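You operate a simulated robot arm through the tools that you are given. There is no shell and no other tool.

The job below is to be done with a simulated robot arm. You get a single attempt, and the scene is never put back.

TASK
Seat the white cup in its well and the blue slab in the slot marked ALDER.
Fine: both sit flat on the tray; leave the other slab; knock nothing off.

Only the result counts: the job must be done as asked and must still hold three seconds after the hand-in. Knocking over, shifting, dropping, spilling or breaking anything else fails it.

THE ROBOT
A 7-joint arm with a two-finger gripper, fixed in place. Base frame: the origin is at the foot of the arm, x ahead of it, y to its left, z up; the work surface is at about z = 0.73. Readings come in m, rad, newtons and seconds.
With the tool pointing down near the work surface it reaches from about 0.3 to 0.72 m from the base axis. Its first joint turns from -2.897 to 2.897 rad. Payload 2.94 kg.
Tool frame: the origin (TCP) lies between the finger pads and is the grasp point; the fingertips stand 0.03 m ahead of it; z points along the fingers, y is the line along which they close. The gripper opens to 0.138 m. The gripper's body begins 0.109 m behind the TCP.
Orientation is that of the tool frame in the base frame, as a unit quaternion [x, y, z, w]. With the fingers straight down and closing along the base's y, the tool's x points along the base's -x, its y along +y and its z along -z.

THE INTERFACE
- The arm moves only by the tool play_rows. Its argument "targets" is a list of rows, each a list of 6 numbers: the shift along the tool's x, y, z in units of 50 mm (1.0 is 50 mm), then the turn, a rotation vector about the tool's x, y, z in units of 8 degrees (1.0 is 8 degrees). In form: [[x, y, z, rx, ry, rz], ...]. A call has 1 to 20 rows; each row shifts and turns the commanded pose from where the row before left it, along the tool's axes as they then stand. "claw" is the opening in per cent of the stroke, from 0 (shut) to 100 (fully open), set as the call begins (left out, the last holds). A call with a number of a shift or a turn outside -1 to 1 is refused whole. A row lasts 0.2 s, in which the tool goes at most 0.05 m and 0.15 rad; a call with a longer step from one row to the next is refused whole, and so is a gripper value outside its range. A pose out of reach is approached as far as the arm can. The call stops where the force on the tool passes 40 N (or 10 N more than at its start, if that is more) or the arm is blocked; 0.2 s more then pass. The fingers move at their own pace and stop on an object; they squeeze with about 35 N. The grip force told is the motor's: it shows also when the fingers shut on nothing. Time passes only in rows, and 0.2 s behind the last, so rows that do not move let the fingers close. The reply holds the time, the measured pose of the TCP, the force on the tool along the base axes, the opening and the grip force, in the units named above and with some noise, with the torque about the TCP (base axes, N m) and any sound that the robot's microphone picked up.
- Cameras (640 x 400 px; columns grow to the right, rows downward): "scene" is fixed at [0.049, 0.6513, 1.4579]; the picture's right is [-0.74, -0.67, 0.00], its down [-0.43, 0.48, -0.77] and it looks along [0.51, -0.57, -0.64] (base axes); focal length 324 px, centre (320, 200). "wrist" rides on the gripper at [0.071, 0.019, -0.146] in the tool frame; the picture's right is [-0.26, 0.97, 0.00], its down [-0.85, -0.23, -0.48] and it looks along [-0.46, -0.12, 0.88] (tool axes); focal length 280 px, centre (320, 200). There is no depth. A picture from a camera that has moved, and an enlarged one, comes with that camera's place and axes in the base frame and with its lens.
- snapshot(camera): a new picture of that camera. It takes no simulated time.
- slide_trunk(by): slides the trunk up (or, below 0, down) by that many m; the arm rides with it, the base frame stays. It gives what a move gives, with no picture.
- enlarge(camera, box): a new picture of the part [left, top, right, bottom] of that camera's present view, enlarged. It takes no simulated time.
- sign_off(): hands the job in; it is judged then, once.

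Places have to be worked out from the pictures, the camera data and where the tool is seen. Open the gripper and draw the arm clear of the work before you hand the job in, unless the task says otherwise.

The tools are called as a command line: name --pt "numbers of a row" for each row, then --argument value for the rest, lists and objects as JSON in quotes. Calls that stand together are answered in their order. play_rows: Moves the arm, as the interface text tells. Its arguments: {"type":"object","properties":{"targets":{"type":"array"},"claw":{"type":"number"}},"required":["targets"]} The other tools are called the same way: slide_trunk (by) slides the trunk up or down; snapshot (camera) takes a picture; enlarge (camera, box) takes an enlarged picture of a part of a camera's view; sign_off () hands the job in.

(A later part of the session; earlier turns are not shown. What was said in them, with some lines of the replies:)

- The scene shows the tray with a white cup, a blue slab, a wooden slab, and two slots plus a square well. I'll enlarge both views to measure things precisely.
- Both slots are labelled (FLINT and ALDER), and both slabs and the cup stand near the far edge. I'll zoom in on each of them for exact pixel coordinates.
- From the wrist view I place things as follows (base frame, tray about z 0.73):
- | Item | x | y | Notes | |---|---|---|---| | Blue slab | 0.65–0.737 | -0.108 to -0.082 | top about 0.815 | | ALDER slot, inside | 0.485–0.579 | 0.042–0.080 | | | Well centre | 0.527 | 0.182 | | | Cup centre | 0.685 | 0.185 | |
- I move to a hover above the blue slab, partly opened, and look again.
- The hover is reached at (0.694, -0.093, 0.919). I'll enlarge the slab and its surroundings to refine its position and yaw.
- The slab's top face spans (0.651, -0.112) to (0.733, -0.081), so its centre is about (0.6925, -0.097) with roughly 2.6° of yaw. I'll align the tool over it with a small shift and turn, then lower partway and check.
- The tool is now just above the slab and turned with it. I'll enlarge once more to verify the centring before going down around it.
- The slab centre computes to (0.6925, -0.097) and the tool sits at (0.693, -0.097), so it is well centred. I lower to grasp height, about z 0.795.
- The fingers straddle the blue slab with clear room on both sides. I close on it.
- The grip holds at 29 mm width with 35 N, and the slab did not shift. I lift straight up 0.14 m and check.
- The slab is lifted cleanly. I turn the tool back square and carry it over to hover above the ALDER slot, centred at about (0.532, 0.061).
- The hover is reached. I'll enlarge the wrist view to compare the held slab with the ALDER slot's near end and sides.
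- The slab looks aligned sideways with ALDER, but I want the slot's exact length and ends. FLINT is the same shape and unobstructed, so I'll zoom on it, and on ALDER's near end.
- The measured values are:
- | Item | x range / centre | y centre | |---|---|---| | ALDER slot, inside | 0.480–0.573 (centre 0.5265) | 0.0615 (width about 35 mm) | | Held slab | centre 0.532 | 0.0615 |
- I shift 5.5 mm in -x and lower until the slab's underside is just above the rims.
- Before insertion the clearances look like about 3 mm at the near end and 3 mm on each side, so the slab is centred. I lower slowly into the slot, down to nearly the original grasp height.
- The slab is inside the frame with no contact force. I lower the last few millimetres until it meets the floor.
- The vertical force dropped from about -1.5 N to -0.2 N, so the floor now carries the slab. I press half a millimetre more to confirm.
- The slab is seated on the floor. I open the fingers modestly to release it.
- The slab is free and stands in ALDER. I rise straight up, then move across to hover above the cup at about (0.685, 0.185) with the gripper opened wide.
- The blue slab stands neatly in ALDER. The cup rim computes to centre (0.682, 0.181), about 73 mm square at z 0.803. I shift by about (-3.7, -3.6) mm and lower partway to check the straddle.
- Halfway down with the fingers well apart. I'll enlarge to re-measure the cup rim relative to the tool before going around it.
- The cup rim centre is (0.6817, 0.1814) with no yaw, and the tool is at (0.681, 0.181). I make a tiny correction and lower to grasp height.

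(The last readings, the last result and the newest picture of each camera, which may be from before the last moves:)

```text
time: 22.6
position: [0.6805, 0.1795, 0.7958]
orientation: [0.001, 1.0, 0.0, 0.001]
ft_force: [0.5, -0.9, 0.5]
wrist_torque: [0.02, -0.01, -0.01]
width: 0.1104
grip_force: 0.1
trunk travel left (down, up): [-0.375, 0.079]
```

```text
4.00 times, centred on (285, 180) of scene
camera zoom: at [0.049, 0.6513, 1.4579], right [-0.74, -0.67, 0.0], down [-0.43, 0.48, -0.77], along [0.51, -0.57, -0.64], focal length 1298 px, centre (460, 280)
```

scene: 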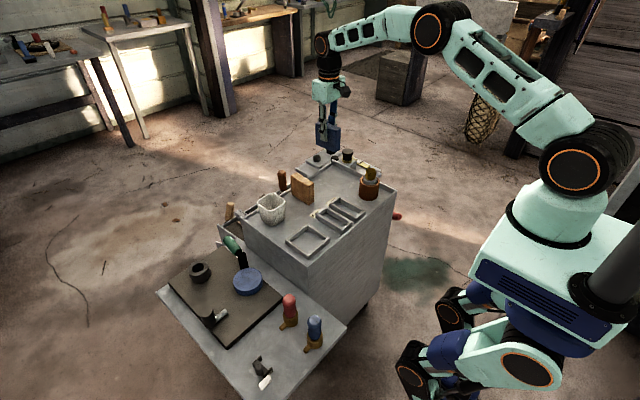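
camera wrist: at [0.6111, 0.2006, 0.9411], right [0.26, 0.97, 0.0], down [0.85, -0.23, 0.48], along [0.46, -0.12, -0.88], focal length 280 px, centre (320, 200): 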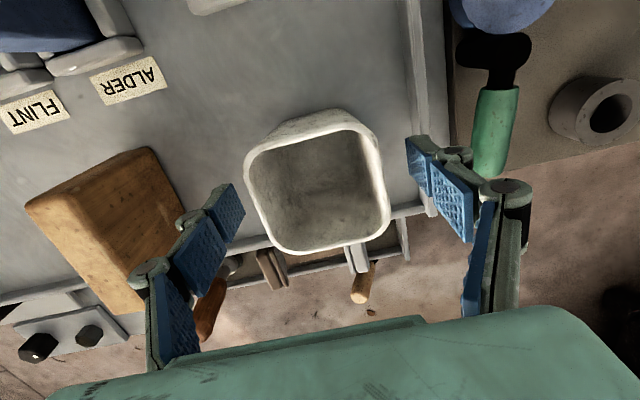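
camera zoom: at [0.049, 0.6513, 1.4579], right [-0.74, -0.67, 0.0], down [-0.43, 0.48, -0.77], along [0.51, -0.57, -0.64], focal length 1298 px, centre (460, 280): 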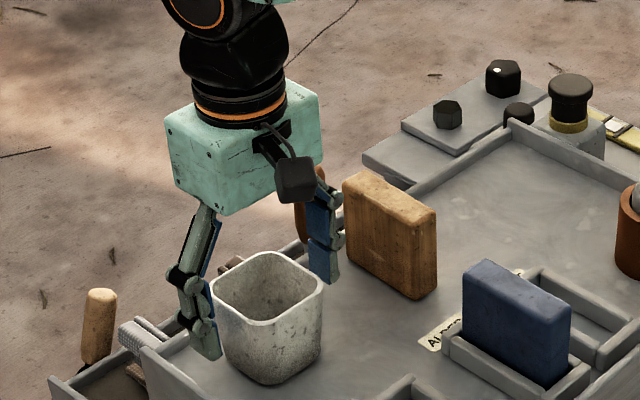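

The fingers stand either side of the cup, with no contact. I close on it.

play_rows --pt "0 0 0 0 0 0" --pt "0 0 0 0 0 0" --pt "0 0 0 0 0 0" --pt "0 0 0 0 0 0" --claw 40

snapshot --camera "wrist"

enlarge --camera "scene" --box '[220, 130, 350, 230]'

```text
time: 23.6
position: [0.6804, 0.179, 0.7959]
orientation: [0.0, 1.0, 0.0, 0.0]
ft_force: [-0.3, -0.3, 0.0]
wrist_torque: [0.0, -0.01, -0.02]
width: 0.0711
grip_force: 34.6
trunk travel left (down, up): [-0.375, 0.079]
```

```text
taken
camera wrist: at [0.611, 0.2006, 0.9409], right [0.26, 0.97, 0.0], down [0.85, -0.23, 0.48], along [0.46, -0.12, -0.88], focal length 280 px, centre (320, 200)
```

wrist: 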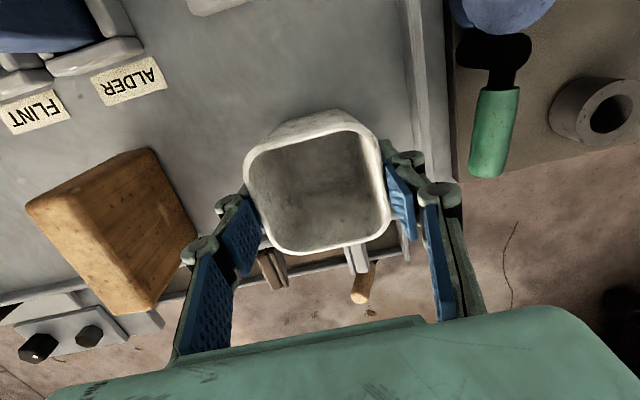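

```text
4.00 times, centred on (285, 180) of scene
camera zoom: at [0.049, 0.6513, 1.4579], right [-0.74, -0.67, 0.0], down [-0.43, 0.48, -0.77], along [0.51, -0.57, -0.64], focal length 1298 px, centre (460, 280)
```

zoom: 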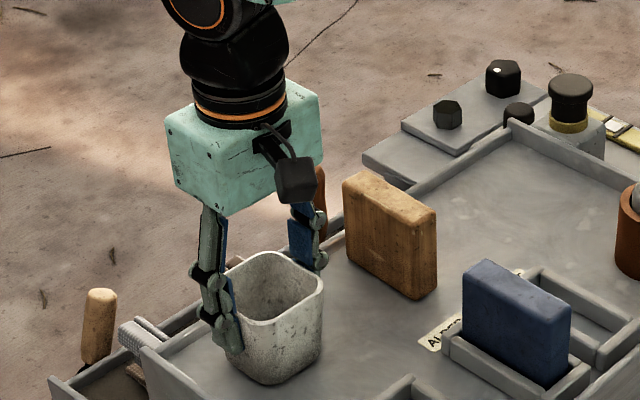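

The cup is gripped at 71 mm, 35 N, and has not moved. I lift it gently straight up by 0.08 m.

play_rows --pt "0 0 -0.1 0 0 0" --pt "0 0 -0.2 0 0 0" --pt "0 0 -0.3 0 0 0" --pt "0 0 -0.4 0 0 0" --pt "0 0 -0.4 0 0 0" --pt "0 0 -0.2 0 0 0" --pt "0 0 0 0 0 0"

snapshot --camera "wrist"

enlarge --camera "scene" --box '[220, 110, 380, 250]'

```text
time: 25.2
position: [0.6811, 0.1811, 0.8755]
orientation: [-0.001, 1.0, 0.0, 0.0]
ft_force: [-0.2, -0.5, -0.7]
wrist_torque: [0.01, 0.01, 0.01]
width: 0.0729
grip_force: 35.3
trunk travel left (down, up): [-0.375, 0.079]
```

```text
taken
camera wrist: at [0.6105, 0.2009, 1.0204], right [0.26, 0.97, 0.0], down [0.85, -0.23, 0.48], along [0.46, -0.12, -0.88], focal length 280 px, centre (320, 200)
```

wrist: 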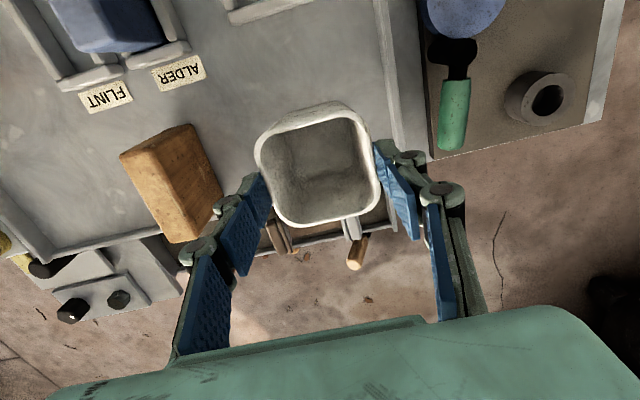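

```text
2.86 times, centred on (300, 180) of scene
camera zoom: at [0.049, 0.6513, 1.4579], right [-0.74, -0.67, 0.0], down [-0.43, 0.48, -0.77], along [0.51, -0.57, -0.64], focal length 927 px, centre (377, 257)
```

zoom: 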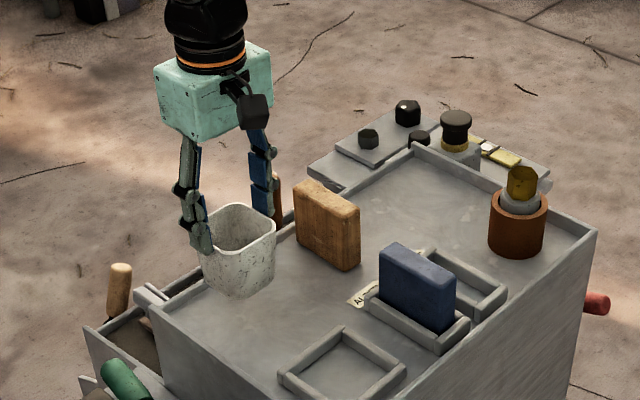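

The width grew from 71 to 73 mm and the cup looks farther from the camera, so it may have slipped a little in the grip. I'll look closely before moving on.

enlarge --camera "wrist" --box '[240, 80, 400, 240]'

enlarge --camera "scene" --box '[250, 160, 320, 220]'

```text
2.50 times, centred on (320, 160) of wrist
camera zoom: at [0.6105, 0.2009, 1.0204], right [0.26, 0.97, 0.0], down [0.85, -0.23, 0.48], along [0.46, -0.12, -0.88], focal length 701 px, centre (320, 300)
```

zoom: 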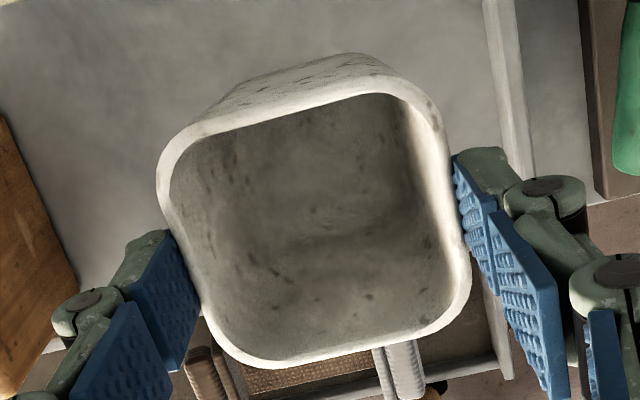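

```text
6.67 times, centred on (285, 190) of scene
camera zoom: at [0.049, 0.6513, 1.4579], right [-0.74, -0.67, 0.0], down [-0.43, 0.48, -0.77], along [0.51, -0.57, -0.64], focal length 2164 px, centre (553, 267)
```

zoom: 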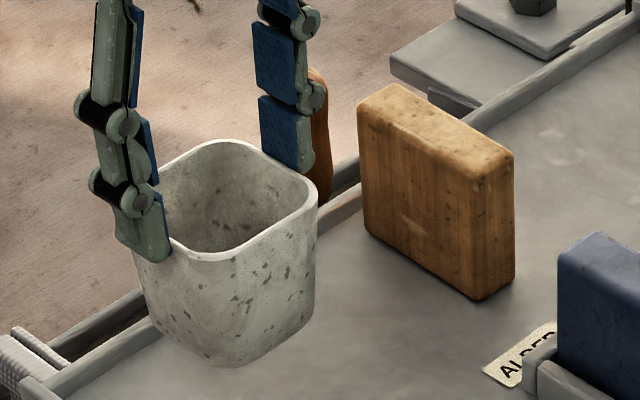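

The cup has slid about 30 mm down in the fingers, and only about 7 mm of it is still held. Its base is roughly 48 mm above the tray, so I set it straight back down promptly to re-grip deeper.

play_rows --pt "0 0 0.8 0 0 0" --pt "0 0 0.14 0 0 0"

enlarge --camera "wrist" --box '[240, 80, 400, 240]'

enlarge --camera "scene" --box '[250, 160, 320, 240]'

```text
time: 25.8
position: [0.6798, 0.1819, 0.8283]
orientation: [0.0, 1.0, 0.0, 0.0]
ft_force: [-0.4, -1.2, -1.2]
wrist_torque: [0.02, 0.03, 0.03]
width: 0.0728
grip_force: 35.3
trunk travel left (down, up): [-0.375, 0.079]
```

```text
2.50 times, centred on (320, 160) of wrist
camera zoom: at [0.6115, 0.2017, 0.9732], right [0.26, 0.97, 0.0], down [0.85, -0.23, 0.48], along [0.46, -0.12, -0.88], focal length 701 px, centre (320, 300)
```

zoom: 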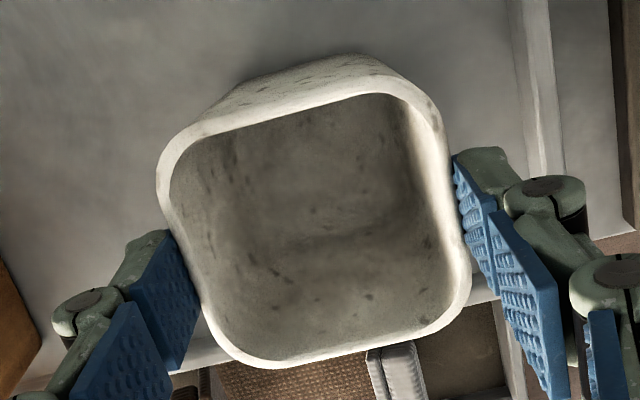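

```text
5.00 times, centred on (285, 200) of scene
camera zoom: at [0.049, 0.6513, 1.4579], right [-0.74, -0.67, 0.0], down [-0.43, 0.48, -0.77], along [0.51, -0.57, -0.64], focal length 1623 px, centre (495, 200)
```

zoom: 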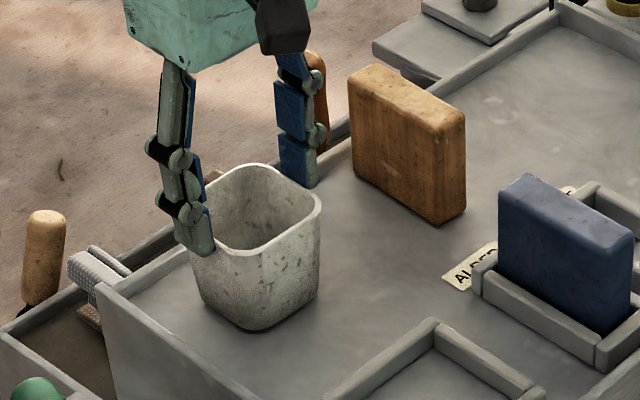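

The rim stayed at the same pixels during this descent, so the cup no longer slips, and its base is now about 1–2 mm above the tray. I ease it down to contact and then open.

play_rows --pt "0 0 0.02 0 0 0" --pt "0 0 0.02 0 0 0" --pt "0 0 0.01 0 0 0" --pt "0 0 0 0 0 0"

enlarge --camera "wrist" --box '[240, 80, 400, 240]'

enlarge --camera "scene" --box '[250, 175, 310, 235]'

```text
time: 26.8
position: [0.6806, 0.1806, 0.8268]
orientation: [0.0, 1.0, -0.001, 0.001]
ft_force: [0.1, -1.5, 5.1]
wrist_torque: [-0.01, 0.12, -0.01]
width: 0.073
grip_force: 34.8
trunk travel left (down, up): [-0.375, 0.079]
```

```text
2.50 times, centred on (320, 160) of wrist
camera zoom: at [0.6107, 0.2011, 0.9721], right [0.26, 0.97, 0.0], down [0.85, -0.23, 0.48], along [0.46, -0.12, -0.88], focal length 701 px, centre (320, 300)
```

zoom: 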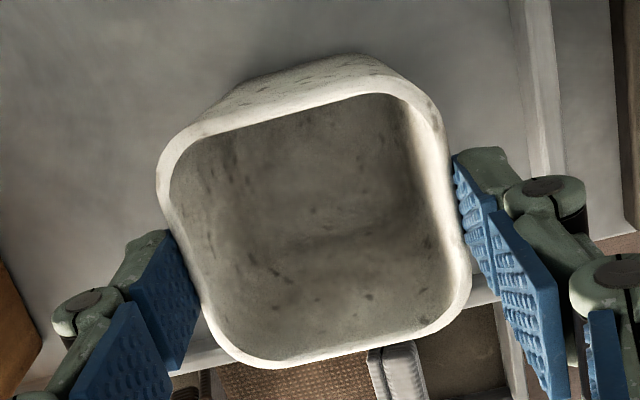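

```text
6.67 times, centred on (280, 205) of scene
camera zoom: at [0.049, 0.6513, 1.4579], right [-0.74, -0.67, 0.0], down [-0.43, 0.48, -0.77], along [0.51, -0.57, -0.64], focal length 2164 px, centre (587, 167)
```

zoom: 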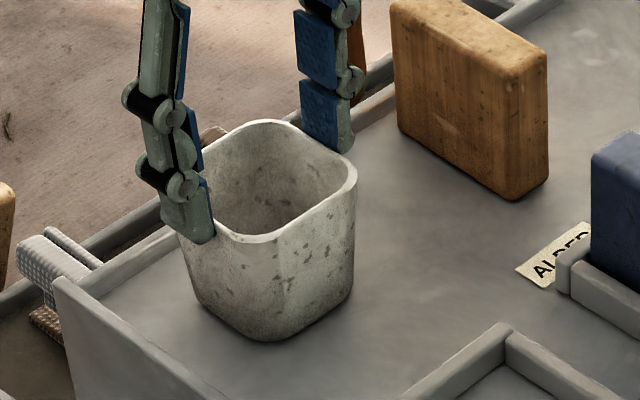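

The tray pushes back with 5 N and the cup did not move in the fingers, so it is standing on the tray. I open wide, keep position and check that it stays upright.

play_rows --pt "0 0 -0.015 0 0 0" --pt "0 0 0 0 0 0" --pt "0 0 0 0 0 0" --pt "0 0 0 0 0 0" --claw 80

enlarge --camera "wrist" --box '[240, 80, 400, 240]'

enlarge --camera "scene" --box '[250, 175, 310, 235]'

```text
time: 27.8
position: [0.6796, 0.1798, 0.8274]
orientation: [0.0, 1.0, 0.0, 0.0]
ft_force: [0.5, -0.4, 0.1]
wrist_torque: [0.02, -0.03, -0.04]
width: 0.1104
grip_force: 0.1
trunk travel left (down, up): [-0.375, 0.079]
```

```text
2.50 times, centred on (320, 160) of wrist
camera zoom: at [0.6104, 0.201, 0.9719], right [0.26, 0.97, 0.0], down [0.85, -0.23, 0.48], along [0.46, -0.12, -0.88], focal length 701 px, centre (320, 300)
```

zoom: 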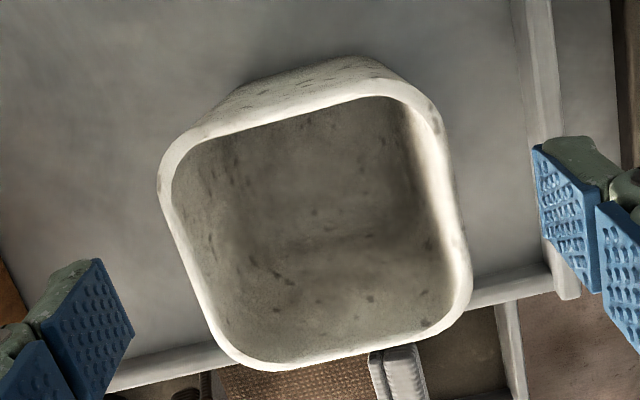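

```text
6.67 times, centred on (280, 205) of scene
camera zoom: at [0.049, 0.6513, 1.4579], right [-0.74, -0.67, 0.0], down [-0.43, 0.48, -0.77], along [0.51, -0.57, -0.64], focal length 2164 px, centre (587, 167)
```

zoom: 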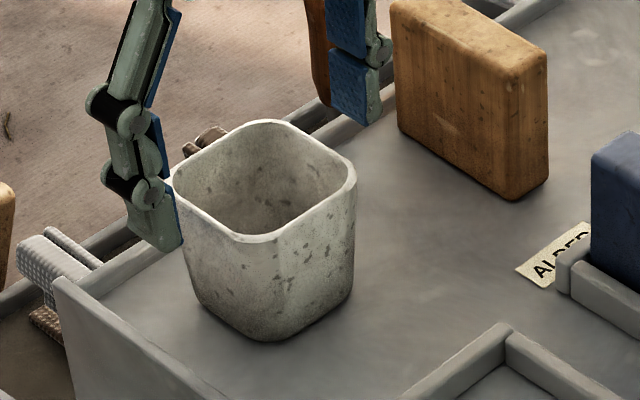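

The cup stands upright where it was, and the tool is still centred on it. I lower about 40 mm further so the pads reach deeper, then close.

play_rows --pt "0 0 0.3 0 0 0" --pt "0 0 0.3 0 0 0" --pt "0 0 0.2 0 0 0" --pt "0 0 0 0 0 0" --claw 80

play_rows --pt "0 0 0 0 0 0" --pt "0 0 0 0 0 0" --pt "0 0 0 0 0 0" --pt "0 0 0 0 0 0" --pt "0 0 0 0 0 0" --claw 0

enlarge --camera "wrist" --box '[220, 80, 420, 260]'

enlarge --camera "scene" --box '[250, 175, 310, 235]'

```text
time: 28.8
position: [0.6822, 0.1812, 0.7878]
orientation: [0.0, 1.0, 0.0, 0.0]
ft_force: [0.3, -0.2, -0.3]
wrist_torque: [-0.02, -0.02, 0.0]
width: 0.1104
grip_force: 0.1
trunk travel left (down, up): [-0.375, 0.079]
```

```text
time: 30.0
position: [0.68, 0.1808, 0.787]
orientation: [-0.001, 1.0, 0.0, 0.0]
ft_force: [-0.8, -1.0, 0.7]
wrist_torque: [0.02, 0.0, -0.01]
width: 0.0711
grip_force: 35.2
trunk travel left (down, up): [-0.375, 0.079]
```

```text
2.22 times, centred on (320, 170) of wrist
camera zoom: at [0.6111, 0.2009, 0.9319], right [0.26, 0.97, 0.0], down [0.85, -0.23, 0.48], along [0.46, -0.12, -0.88], focal length 623 px, centre (320, 267)
```

zoom: 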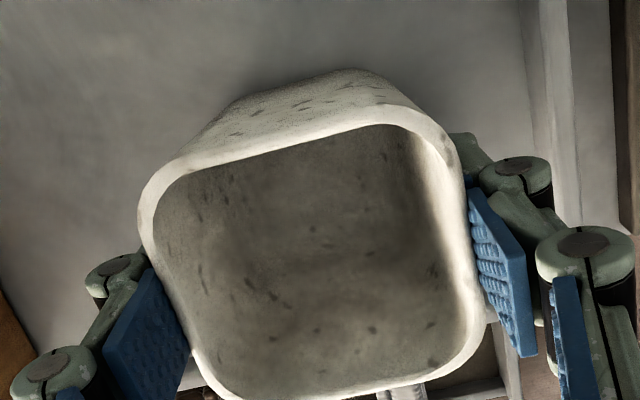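

```text
6.67 times, centred on (280, 205) of scene
camera zoom: at [0.049, 0.6513, 1.4579], right [-0.74, -0.67, 0.0], down [-0.43, 0.48, -0.77], along [0.51, -0.57, -0.64], focal length 2164 px, centre (587, 167)
```

zoom: 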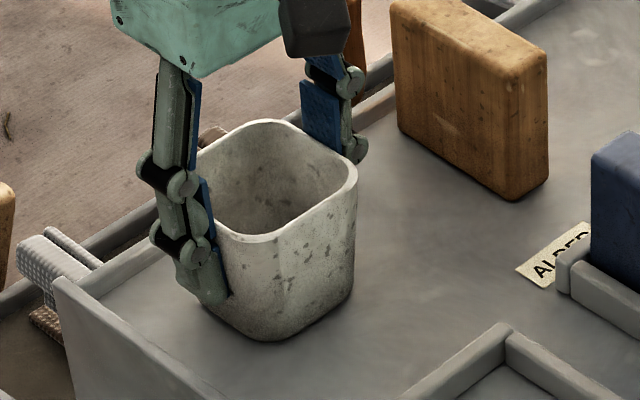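

The cup is gripped again with about 45 mm of overlap. I lift only 10 mm, slowly, and check whether the cup follows.

play_rows --pt "0 0 -0.04 0 0 0" --pt "0 0 -0.04 0 0 0" --pt "0 0 -0.04 0 0 0" --pt "0 0 -0.04 0 0 0" --pt "0 0 -0.04 0 0 0" --pt "0 0 0 0 0 0"

enlarge --camera "wrist" --box '[220, 80, 420, 260]'

enlarge --camera "scene" --box '[250, 175, 310, 235]'

```text
time: 31.4
position: [0.6802, 0.1795, 0.7976]
orientation: [0.0, 1.0, 0.0, 0.0]
ft_force: [0.1, 0.3, -0.9]
wrist_torque: [0.03, -0.01, -0.02]
width: 0.071
grip_force: 35.6
trunk travel left (down, up): [-0.375, 0.079]
```

```text
2.22 times, centred on (320, 170) of wrist
camera zoom: at [0.611, 0.2007, 0.9421], right [0.26, 0.97, 0.0], down [0.85, -0.23, 0.48], along [0.46, -0.12, -0.88], focal length 623 px, centre (320, 267)
```

zoom: 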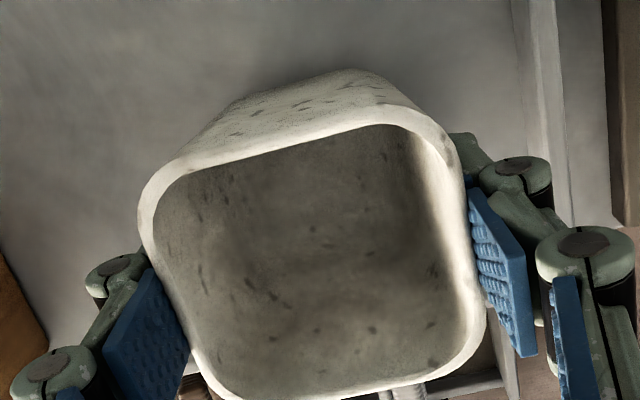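

```text
6.67 times, centred on (280, 205) of scene
camera zoom: at [0.049, 0.6513, 1.4579], right [-0.74, -0.67, 0.0], down [-0.43, 0.48, -0.77], along [0.51, -0.57, -0.64], focal length 2164 px, centre (587, 167)
```

zoom: 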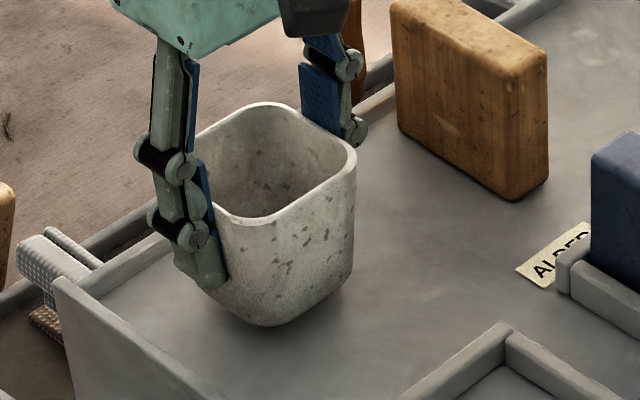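

The cup follows exactly, at the same pixels relative to the fingers. I continue slowly to about 40 mm of lift and re-check.

play_rows --pt "0 0 -0.08 0 0 0" --pt "0 0 -0.1 0 0 0" --pt "0 0 -0.1 0 0 0" --pt "0 0 -0.1 0 0 0" --pt "0 0 -0.1 0 0 0" --pt "0 0 -0.08 0 0 0" --pt "0 0 -0.04 0 0 0" --pt "0 0 0 0 0 0"

enlarge --camera "wrist" --box '[220, 80, 420, 260]'

enlarge --camera "scene" --box '[240, 160, 380, 250]'

```text
time: 33.2
position: [0.6806, 0.1796, 0.8269]
orientation: [0.0, 1.0, 0.0, 0.0]
ft_force: [-0.1, 0.4, -1.7]
wrist_torque: [-0.03, -0.02, 0.01]
width: 0.0709
grip_force: 35.0
trunk travel left (down, up): [-0.375, 0.079]
```

```text
2.22 times, centred on (320, 170) of wrist
camera zoom: at [0.6107, 0.2005, 0.9719], right [0.26, 0.97, 0.0], down [0.85, -0.23, 0.48], along [0.46, -0.12, -0.88], focal length 623 px, centre (320, 267)
```

zoom: 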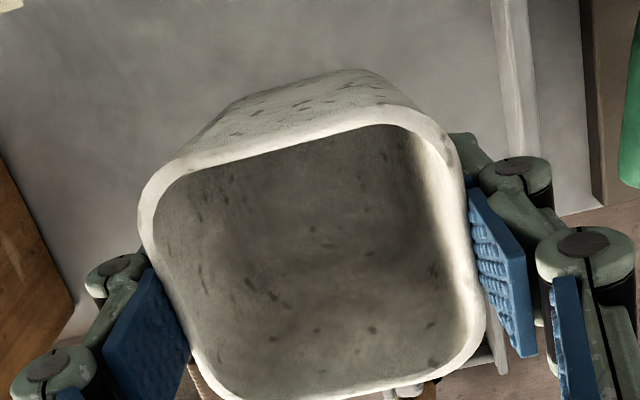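

```text
4.44 times, centred on (310, 205) of scene
camera zoom: at [0.049, 0.6513, 1.4579], right [-0.74, -0.67, 0.0], down [-0.43, 0.48, -0.77], along [0.51, -0.57, -0.64], focal length 1442 px, centre (364, 178)
```

zoom: 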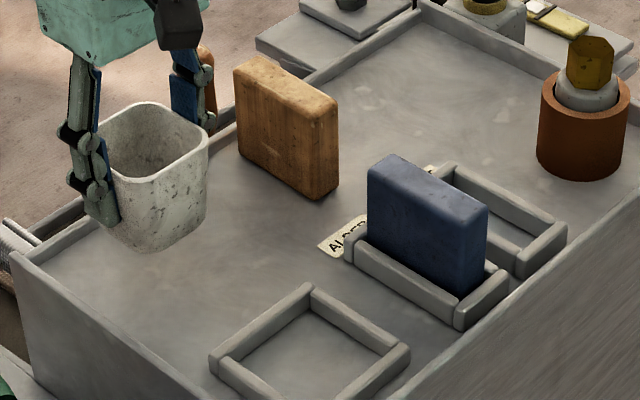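

No slip this time, and the base is about 40 mm above the tray. I carry the cup gently along -x by 156 mm to hover over the well, centred at (0.5255, 0.181).

play_rows --pt "0.12 0 0 0 0 0" --pt "0.25 0 0 0 0 0" --pt "0.35 0 0 0 0 0" --pt "0.4 0 0 0 0 0" --pt "0.4 0 0 0 0 0" --pt "0.4 0 0 0 0 0" --pt "0.4 0 0 0 0 0" --pt "0.35 0 0 0 0 0" --pt "0.25 0 0 0 0 0" --pt "0.15 0 0 0 0 0" --pt "0.054 0 0 0 0 0" --pt "0 0 0 0 0 0"

snapshot --camera "wrist"

enlarge --camera "wrist" --box '[220, 60, 420, 260]'

enlarge --camera "scene" --box '[260, 180, 360, 260]'

```text
time: 35.8
position: [0.5247, 0.1812, 0.8266]
orientation: [0.0, 1.0, 0.0, 0.0]
ft_force: [0.3, 0.4, -1.5]
wrist_torque: [-0.02, 0.02, -0.02]
width: 0.0711
grip_force: 35.3
trunk travel left (down, up): [-0.375, 0.079]
```

```text
taken
camera wrist: at [0.4545, 0.2008, 0.9716], right [0.26, 0.97, 0.0], down [0.85, -0.23, 0.48], along [0.46, -0.12, -0.88], focal length 280 px, centre (320, 200)
```

wrist: 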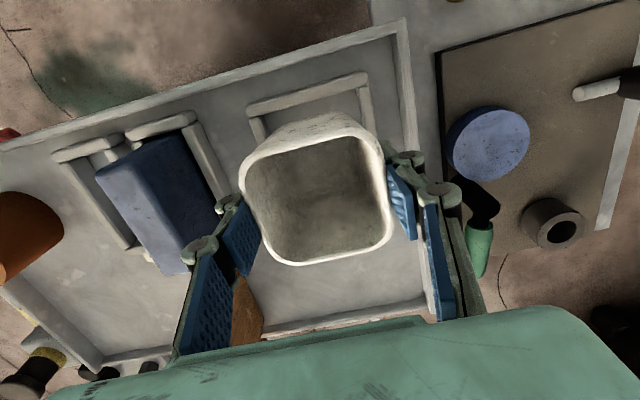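

```text
2.00 times, centred on (320, 160) of wrist
camera zoom: at [0.4545, 0.2008, 0.9716], right [0.26, 0.97, 0.0], down [0.85, -0.23, 0.48], along [0.46, -0.12, -0.88], focal length 561 px, centre (320, 280)
```

zoom: 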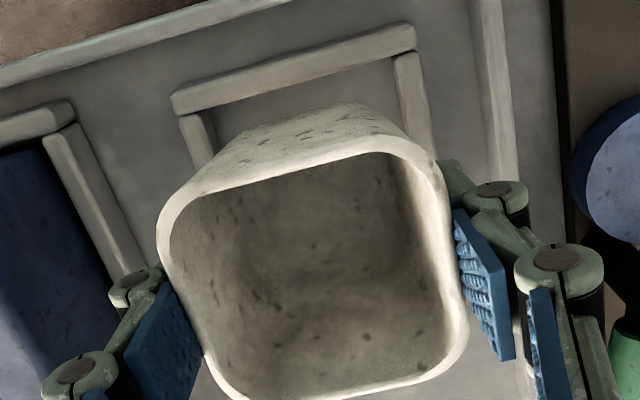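

```text
5.00 times, centred on (310, 220) of scene
camera zoom: at [0.049, 0.6513, 1.4579], right [-0.74, -0.67, 0.0], down [-0.43, 0.48, -0.77], along [0.51, -0.57, -0.64], focal length 1623 px, centre (370, 100)
```

zoom: 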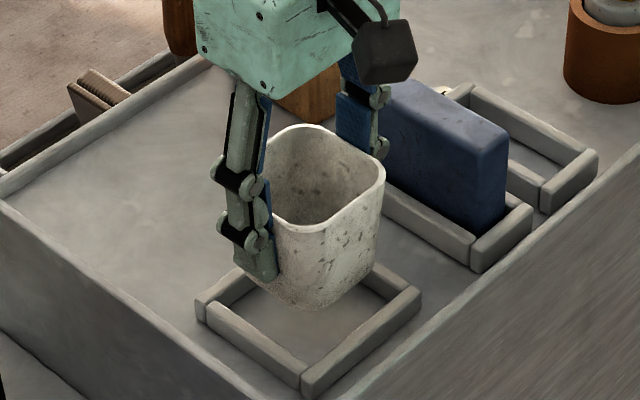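

The cup base spans about 0.493–0.558 in x against the well's inside 0.487–0.564, and it is centred in y at 0.181. I lower slowly into the well.

play_rows --pt "0 0 0.06 0 0 0" --pt "0 0 0.1 0 0 0" --pt "0 0 0.1 0 0 0" --pt "0 0 0.1 0 0 0" --pt "0 0 0.1 0 0 0" --pt "0 0 0.1 0 0 0" --pt "0 0 0.1 0 0 0" --pt "0 0 0.06 0 0 0" --pt "0 0 0 0 0 0"

enlarge --camera "wrist" --box '[220, 60, 420, 260]'

enlarge --camera "scene" --box '[260, 180, 360, 260]'

```text
time: 37.8
position: [0.5249, 0.1801, 0.7905]
orientation: [-0.001, 1.0, 0.0, -0.001]
ft_force: [0.3, 0.6, -0.5]
wrist_torque: [-0.02, 0.01, 0.01]
width: 0.0709
grip_force: 35.2
trunk travel left (down, up): [-0.375, 0.079]
```

```text
2.00 times, centred on (320, 160) of wrist
camera zoom: at [0.455, 0.2005, 0.9357], right [0.26, 0.97, 0.0], down [0.85, -0.23, 0.48], along [0.46, -0.12, -0.88], focal length 561 px, centre (320, 280)
```

zoom: 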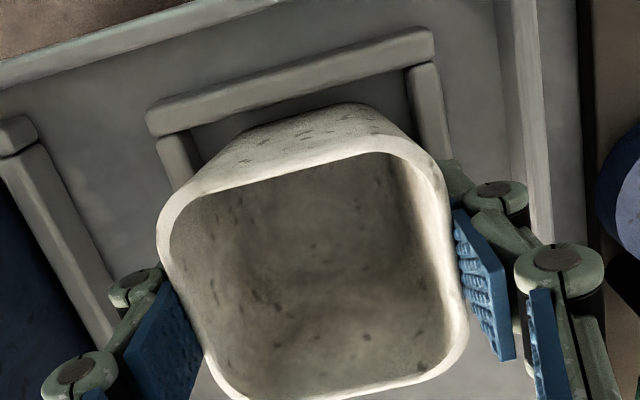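

```text
5.00 times, centred on (310, 220) of scene
camera zoom: at [0.049, 0.6513, 1.4579], right [-0.74, -0.67, 0.0], down [-0.43, 0.48, -0.77], along [0.51, -0.57, -0.64], focal length 1623 px, centre (370, 100)
```

zoom: 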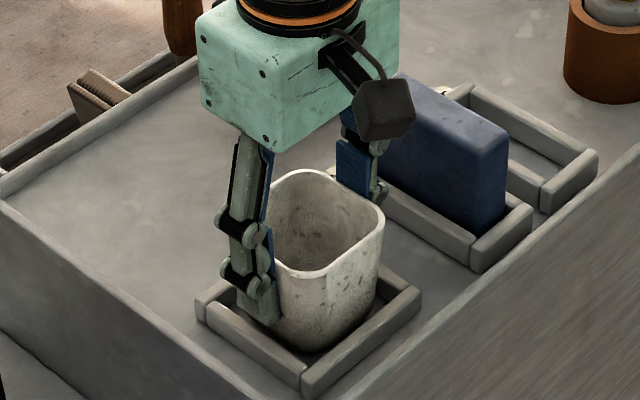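

The cup is inside the well frame with about 4 mm to go and no contact. I lower the last millimetres.

play_rows --pt "0 0 0.03 0 0 0" --pt "0 0 0.03 0 0 0" --pt "0 0 0.02 0 0 0" --pt "0 0 0.01 0 0 0" --pt "0 0 0 0 0 0"

enlarge --camera "scene" --box '[260, 180, 360, 260]'

```text
time: 39.0
position: [0.5238, 0.1796, 0.7861]
orientation: [0.0, 1.0, 0.0, 0.0]
ft_force: [0.0, 0.6, 3.5]
wrist_torque: [0.03, 0.14, 0.03]
width: 0.0711
grip_force: 34.7
trunk travel left (down, up): [-0.375, 0.079]
```

```text
5.00 times, centred on (310, 220) of scene
camera zoom: at [0.049, 0.6513, 1.4579], right [-0.74, -0.67, 0.0], down [-0.43, 0.48, -0.77], along [0.51, -0.57, -0.64], focal length 1623 px, centre (370, 100)
```

zoom: 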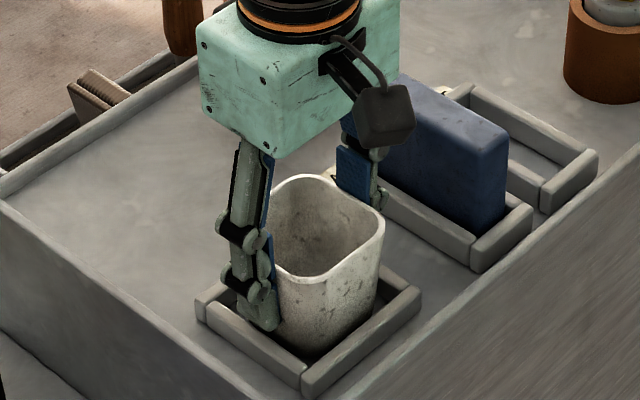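

Contact of 3.5 N at the same height at which the cup stood before, so its base is on the floor of the well. I release by opening moderately.

play_rows --pt "0 0 -0.01 0 0 0" --pt "0 0 0 0 0 0" --pt "0 0 0 0 0 0" --claw 66

enlarge --camera "wrist" --box '[180, 60, 460, 280]'

enlarge --camera "scene" --box '[260, 180, 360, 260]'

```text
time: 39.8
position: [0.5239, 0.1796, 0.7868]
orientation: [0.0, 1.0, 0.0, 0.001]
ft_force: [-0.5, 0.3, -0.2]
wrist_torque: [-0.03, -0.05, -0.02]
width: 0.0911
grip_force: 0.2
trunk travel left (down, up): [-0.375, 0.079]
```

```text
1.82 times, centred on (320, 170) of wrist
camera zoom: at [0.4544, 0.2007, 0.9319], right [0.26, 0.97, 0.0], down [0.85, -0.23, 0.48], along [0.46, -0.12, -0.88], focal length 510 px, centre (320, 254)
```

zoom: 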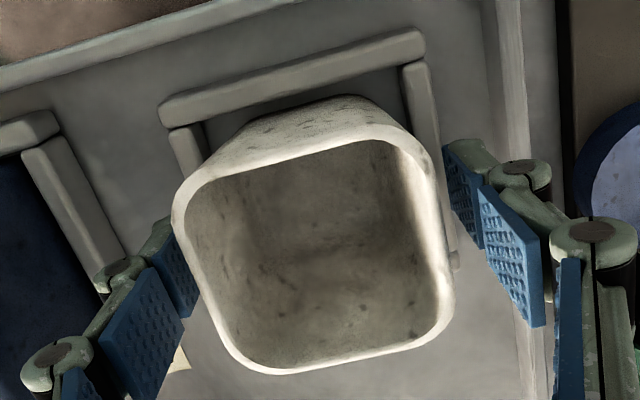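

```text
5.00 times, centred on (310, 220) of scene
camera zoom: at [0.049, 0.6513, 1.4579], right [-0.74, -0.67, 0.0], down [-0.43, 0.48, -0.77], along [0.51, -0.57, -0.64], focal length 1623 px, centre (370, 100)
```

zoom: 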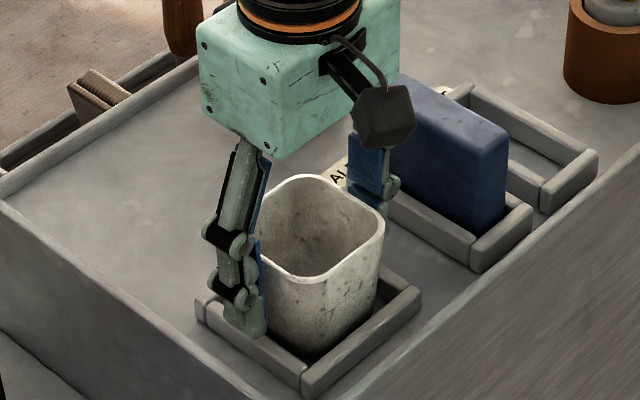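

The cup is released and stands flat in the well. I rise slowly straight up, clear of everything.

play_rows --pt "0 0 -0.1 0 0 0" --pt "0 0 -0.2 0 0 0" --pt "0 0 -0.3 0 0 0" --pt "0 0 -0.4 0 0 0" --pt "0 0 -0.5 0 0 0" --pt "0 0 -0.6 0 0 0" --pt "0 0 -0.6 0 0 0" --pt "0 0 -0.6 0 0 0" --pt "0 0 -0.6 0 0 0" --pt "0 0 0 0 0 0"

snapshot --camera "wrist"

enlarge --camera "scene" --box '[240, 150, 400, 260]'

```text
time: 42.0
position: [0.5235, 0.18, 0.982]
orientation: [0.0, 1.0, 0.0, -0.001]
ft_force: [-0.5, 0.4, -0.1]
wrist_torque: [0.0, -0.02, 0.04]
width: 0.0908
grip_force: 0.1
trunk travel left (down, up): [-0.375, 0.079]
```

```text
taken
camera wrist: at [0.4539, 0.2006, 1.1274], right [0.26, 0.97, 0.0], down [0.85, -0.23, 0.48], along [0.46, -0.12, -0.88], focal length 280 px, centre (320, 200)
```

wrist: 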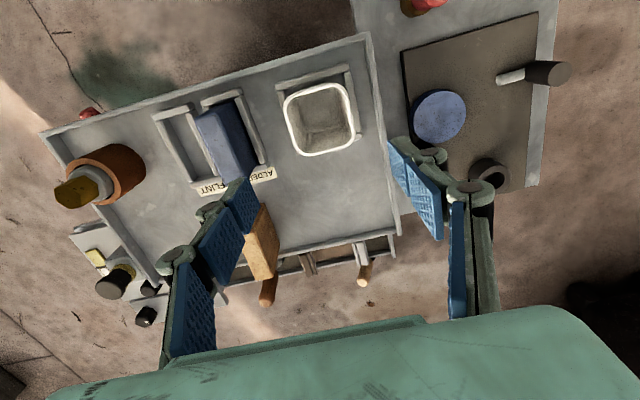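

```text
3.64 times, centred on (320, 205) of scene
camera zoom: at [0.049, 0.6513, 1.4579], right [-0.74, -0.67, 0.0], down [-0.43, 0.48, -0.77], along [0.51, -0.57, -0.64], focal length 1180 px, centre (320, 182)
```

zoom: 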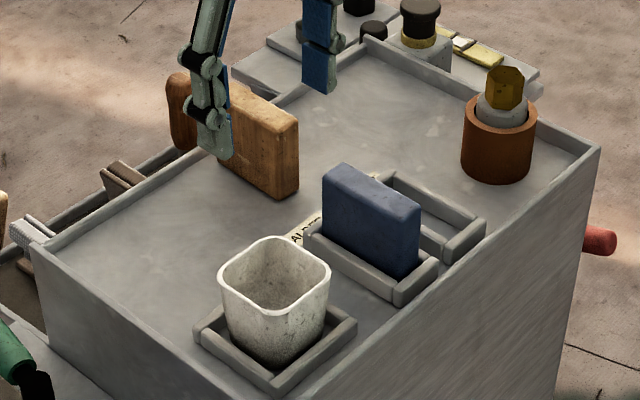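

Both items look seated. I'll zoom in to verify that the cup and slab sit flat inside their frames.

enlarge --camera "wrist" --box '[170, 50, 370, 210]'

enlarge --camera "scene" --box '[285, 190, 365, 260]'

```text
2.50 times, centred on (270, 130) of wrist
camera zoom: at [0.4539, 0.2006, 1.1274], right [0.26, 0.97, 0.0], down [0.85, -0.23, 0.48], along [0.46, -0.12, -0.88], focal length 701 px, centre (445, 375)
```

zoom: 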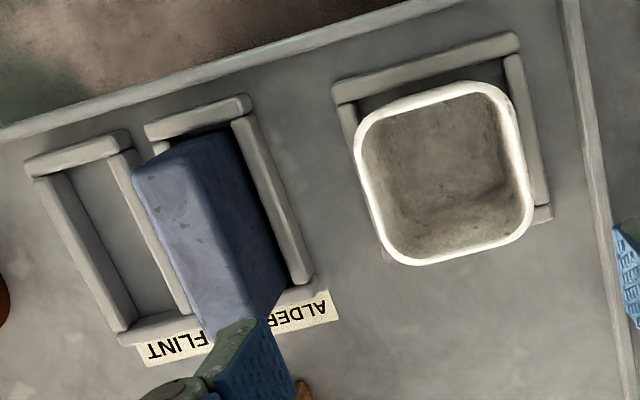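

```text
5.71 times, centred on (325, 225) of scene
camera zoom: at [0.049, 0.6513, 1.4579], right [-0.74, -0.67, 0.0], down [-0.43, 0.48, -0.77], along [0.51, -0.57, -0.64], focal length 1855 px, centre (291, 57)
```

zoom: 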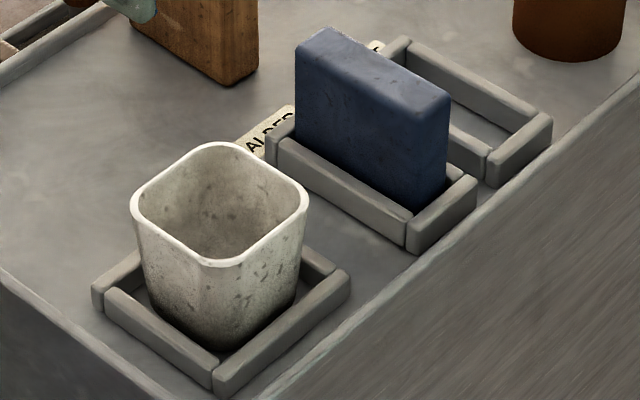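

Both pieces sit level inside their frames and nothing else has moved. I draw the arm up and back to its starting place with the gripper fully open.

play_rows --pt "0 0 -0.6 0 0 0" --pt "0 0 -0.6 0 0 0" --pt "0.2 -0.45 0 0 0 0" --pt "0.2 -0.45 0 0 0 0" --pt "0.2 -0.45 0 0 0 0" --pt "0.2 -0.45 0 0 0 0" --pt "0.2 -0.45 0 0 0 0" --pt "0 0 0 0 0 0" --pt "0 0 0 0 0 0" --pt "0 0 0 0 0 0" --claw 100

snapshot --camera "wrist"

snapshot --camera "scene"

enlarge --camera "scene" --box '[220, 130, 420, 270]'

```text
time: 44.2
position: [0.4742, 0.067, 1.0414]
orientation: [-0.001, 1.0, 0.001, -0.001]
ft_force: [0.4, -0.7, -0.6]
wrist_torque: [0.01, -0.01, -0.02]
width: 0.1381
grip_force: 0.0
trunk travel left (down, up): [-0.375, 0.079]
```

```text
taken
camera wrist: at [0.4044, 0.088, 1.1862], right [0.26, 0.97, 0.0], down [0.85, -0.23, 0.48], along [0.46, -0.12, -0.88], focal length 280 px, centre (320, 200)
```

wrist: 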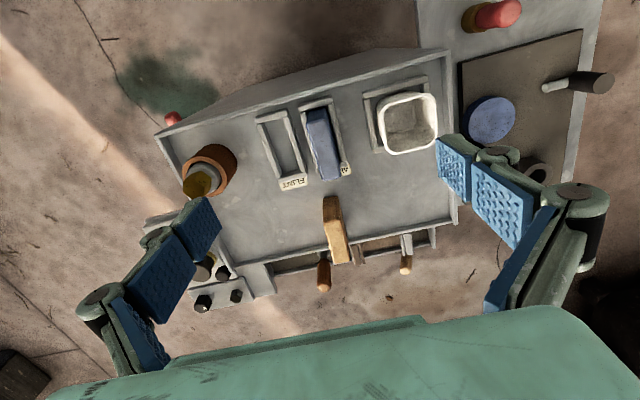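

```text
taken
```

scene: 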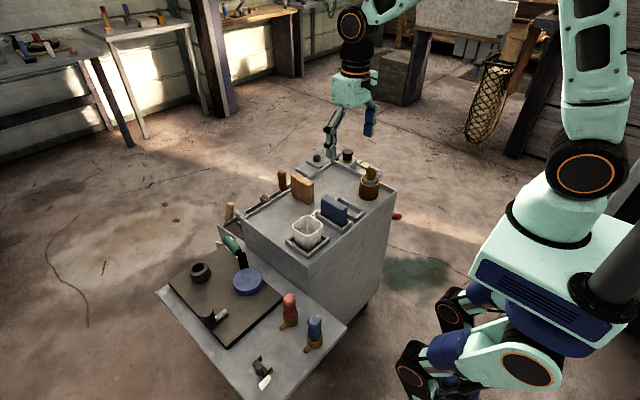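

```text
2.86 times, centred on (320, 200) of scene
camera zoom: at [0.049, 0.6513, 1.4579], right [-0.74, -0.67, 0.0], down [-0.43, 0.48, -0.77], along [0.51, -0.57, -0.64], focal length 927 px, centre (320, 200)
```

zoom: 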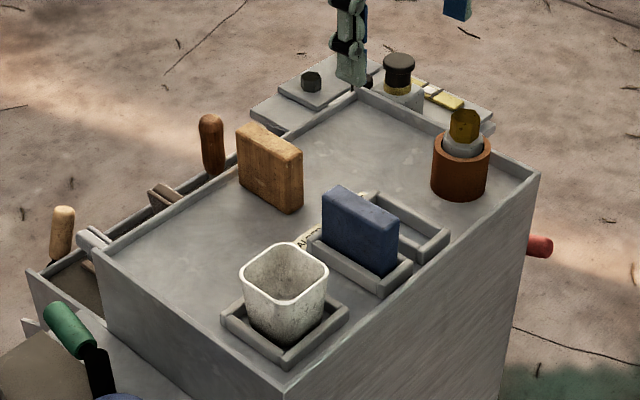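

The final pictures show the cup in its well, the blue slab upright in ALDER, and the wooden slab and everything else where they started. The arm is clear and open, so I hand the job in.

sign_off

```text
The job is handed in.
```

The white cup is in its well and the blue slab stands upright in the ALDER slot. I've handed the job in. I don't have the judge's result.

- **Blue slab:** it went into the slot without touching the frame and rests on the tray floor. The floor took its weight before I let go.
- **White cup:** on the first lift it slid about 30 mm down in the fingers. I set it back on the tray where it had stood, gripped it deeper, and the second lift held. It rests on the floor of the well.
- **Everything else:** in the final pictures the wooden slab and the other items look where they were at the start. The gripper is open and the arm is back at its starting place.
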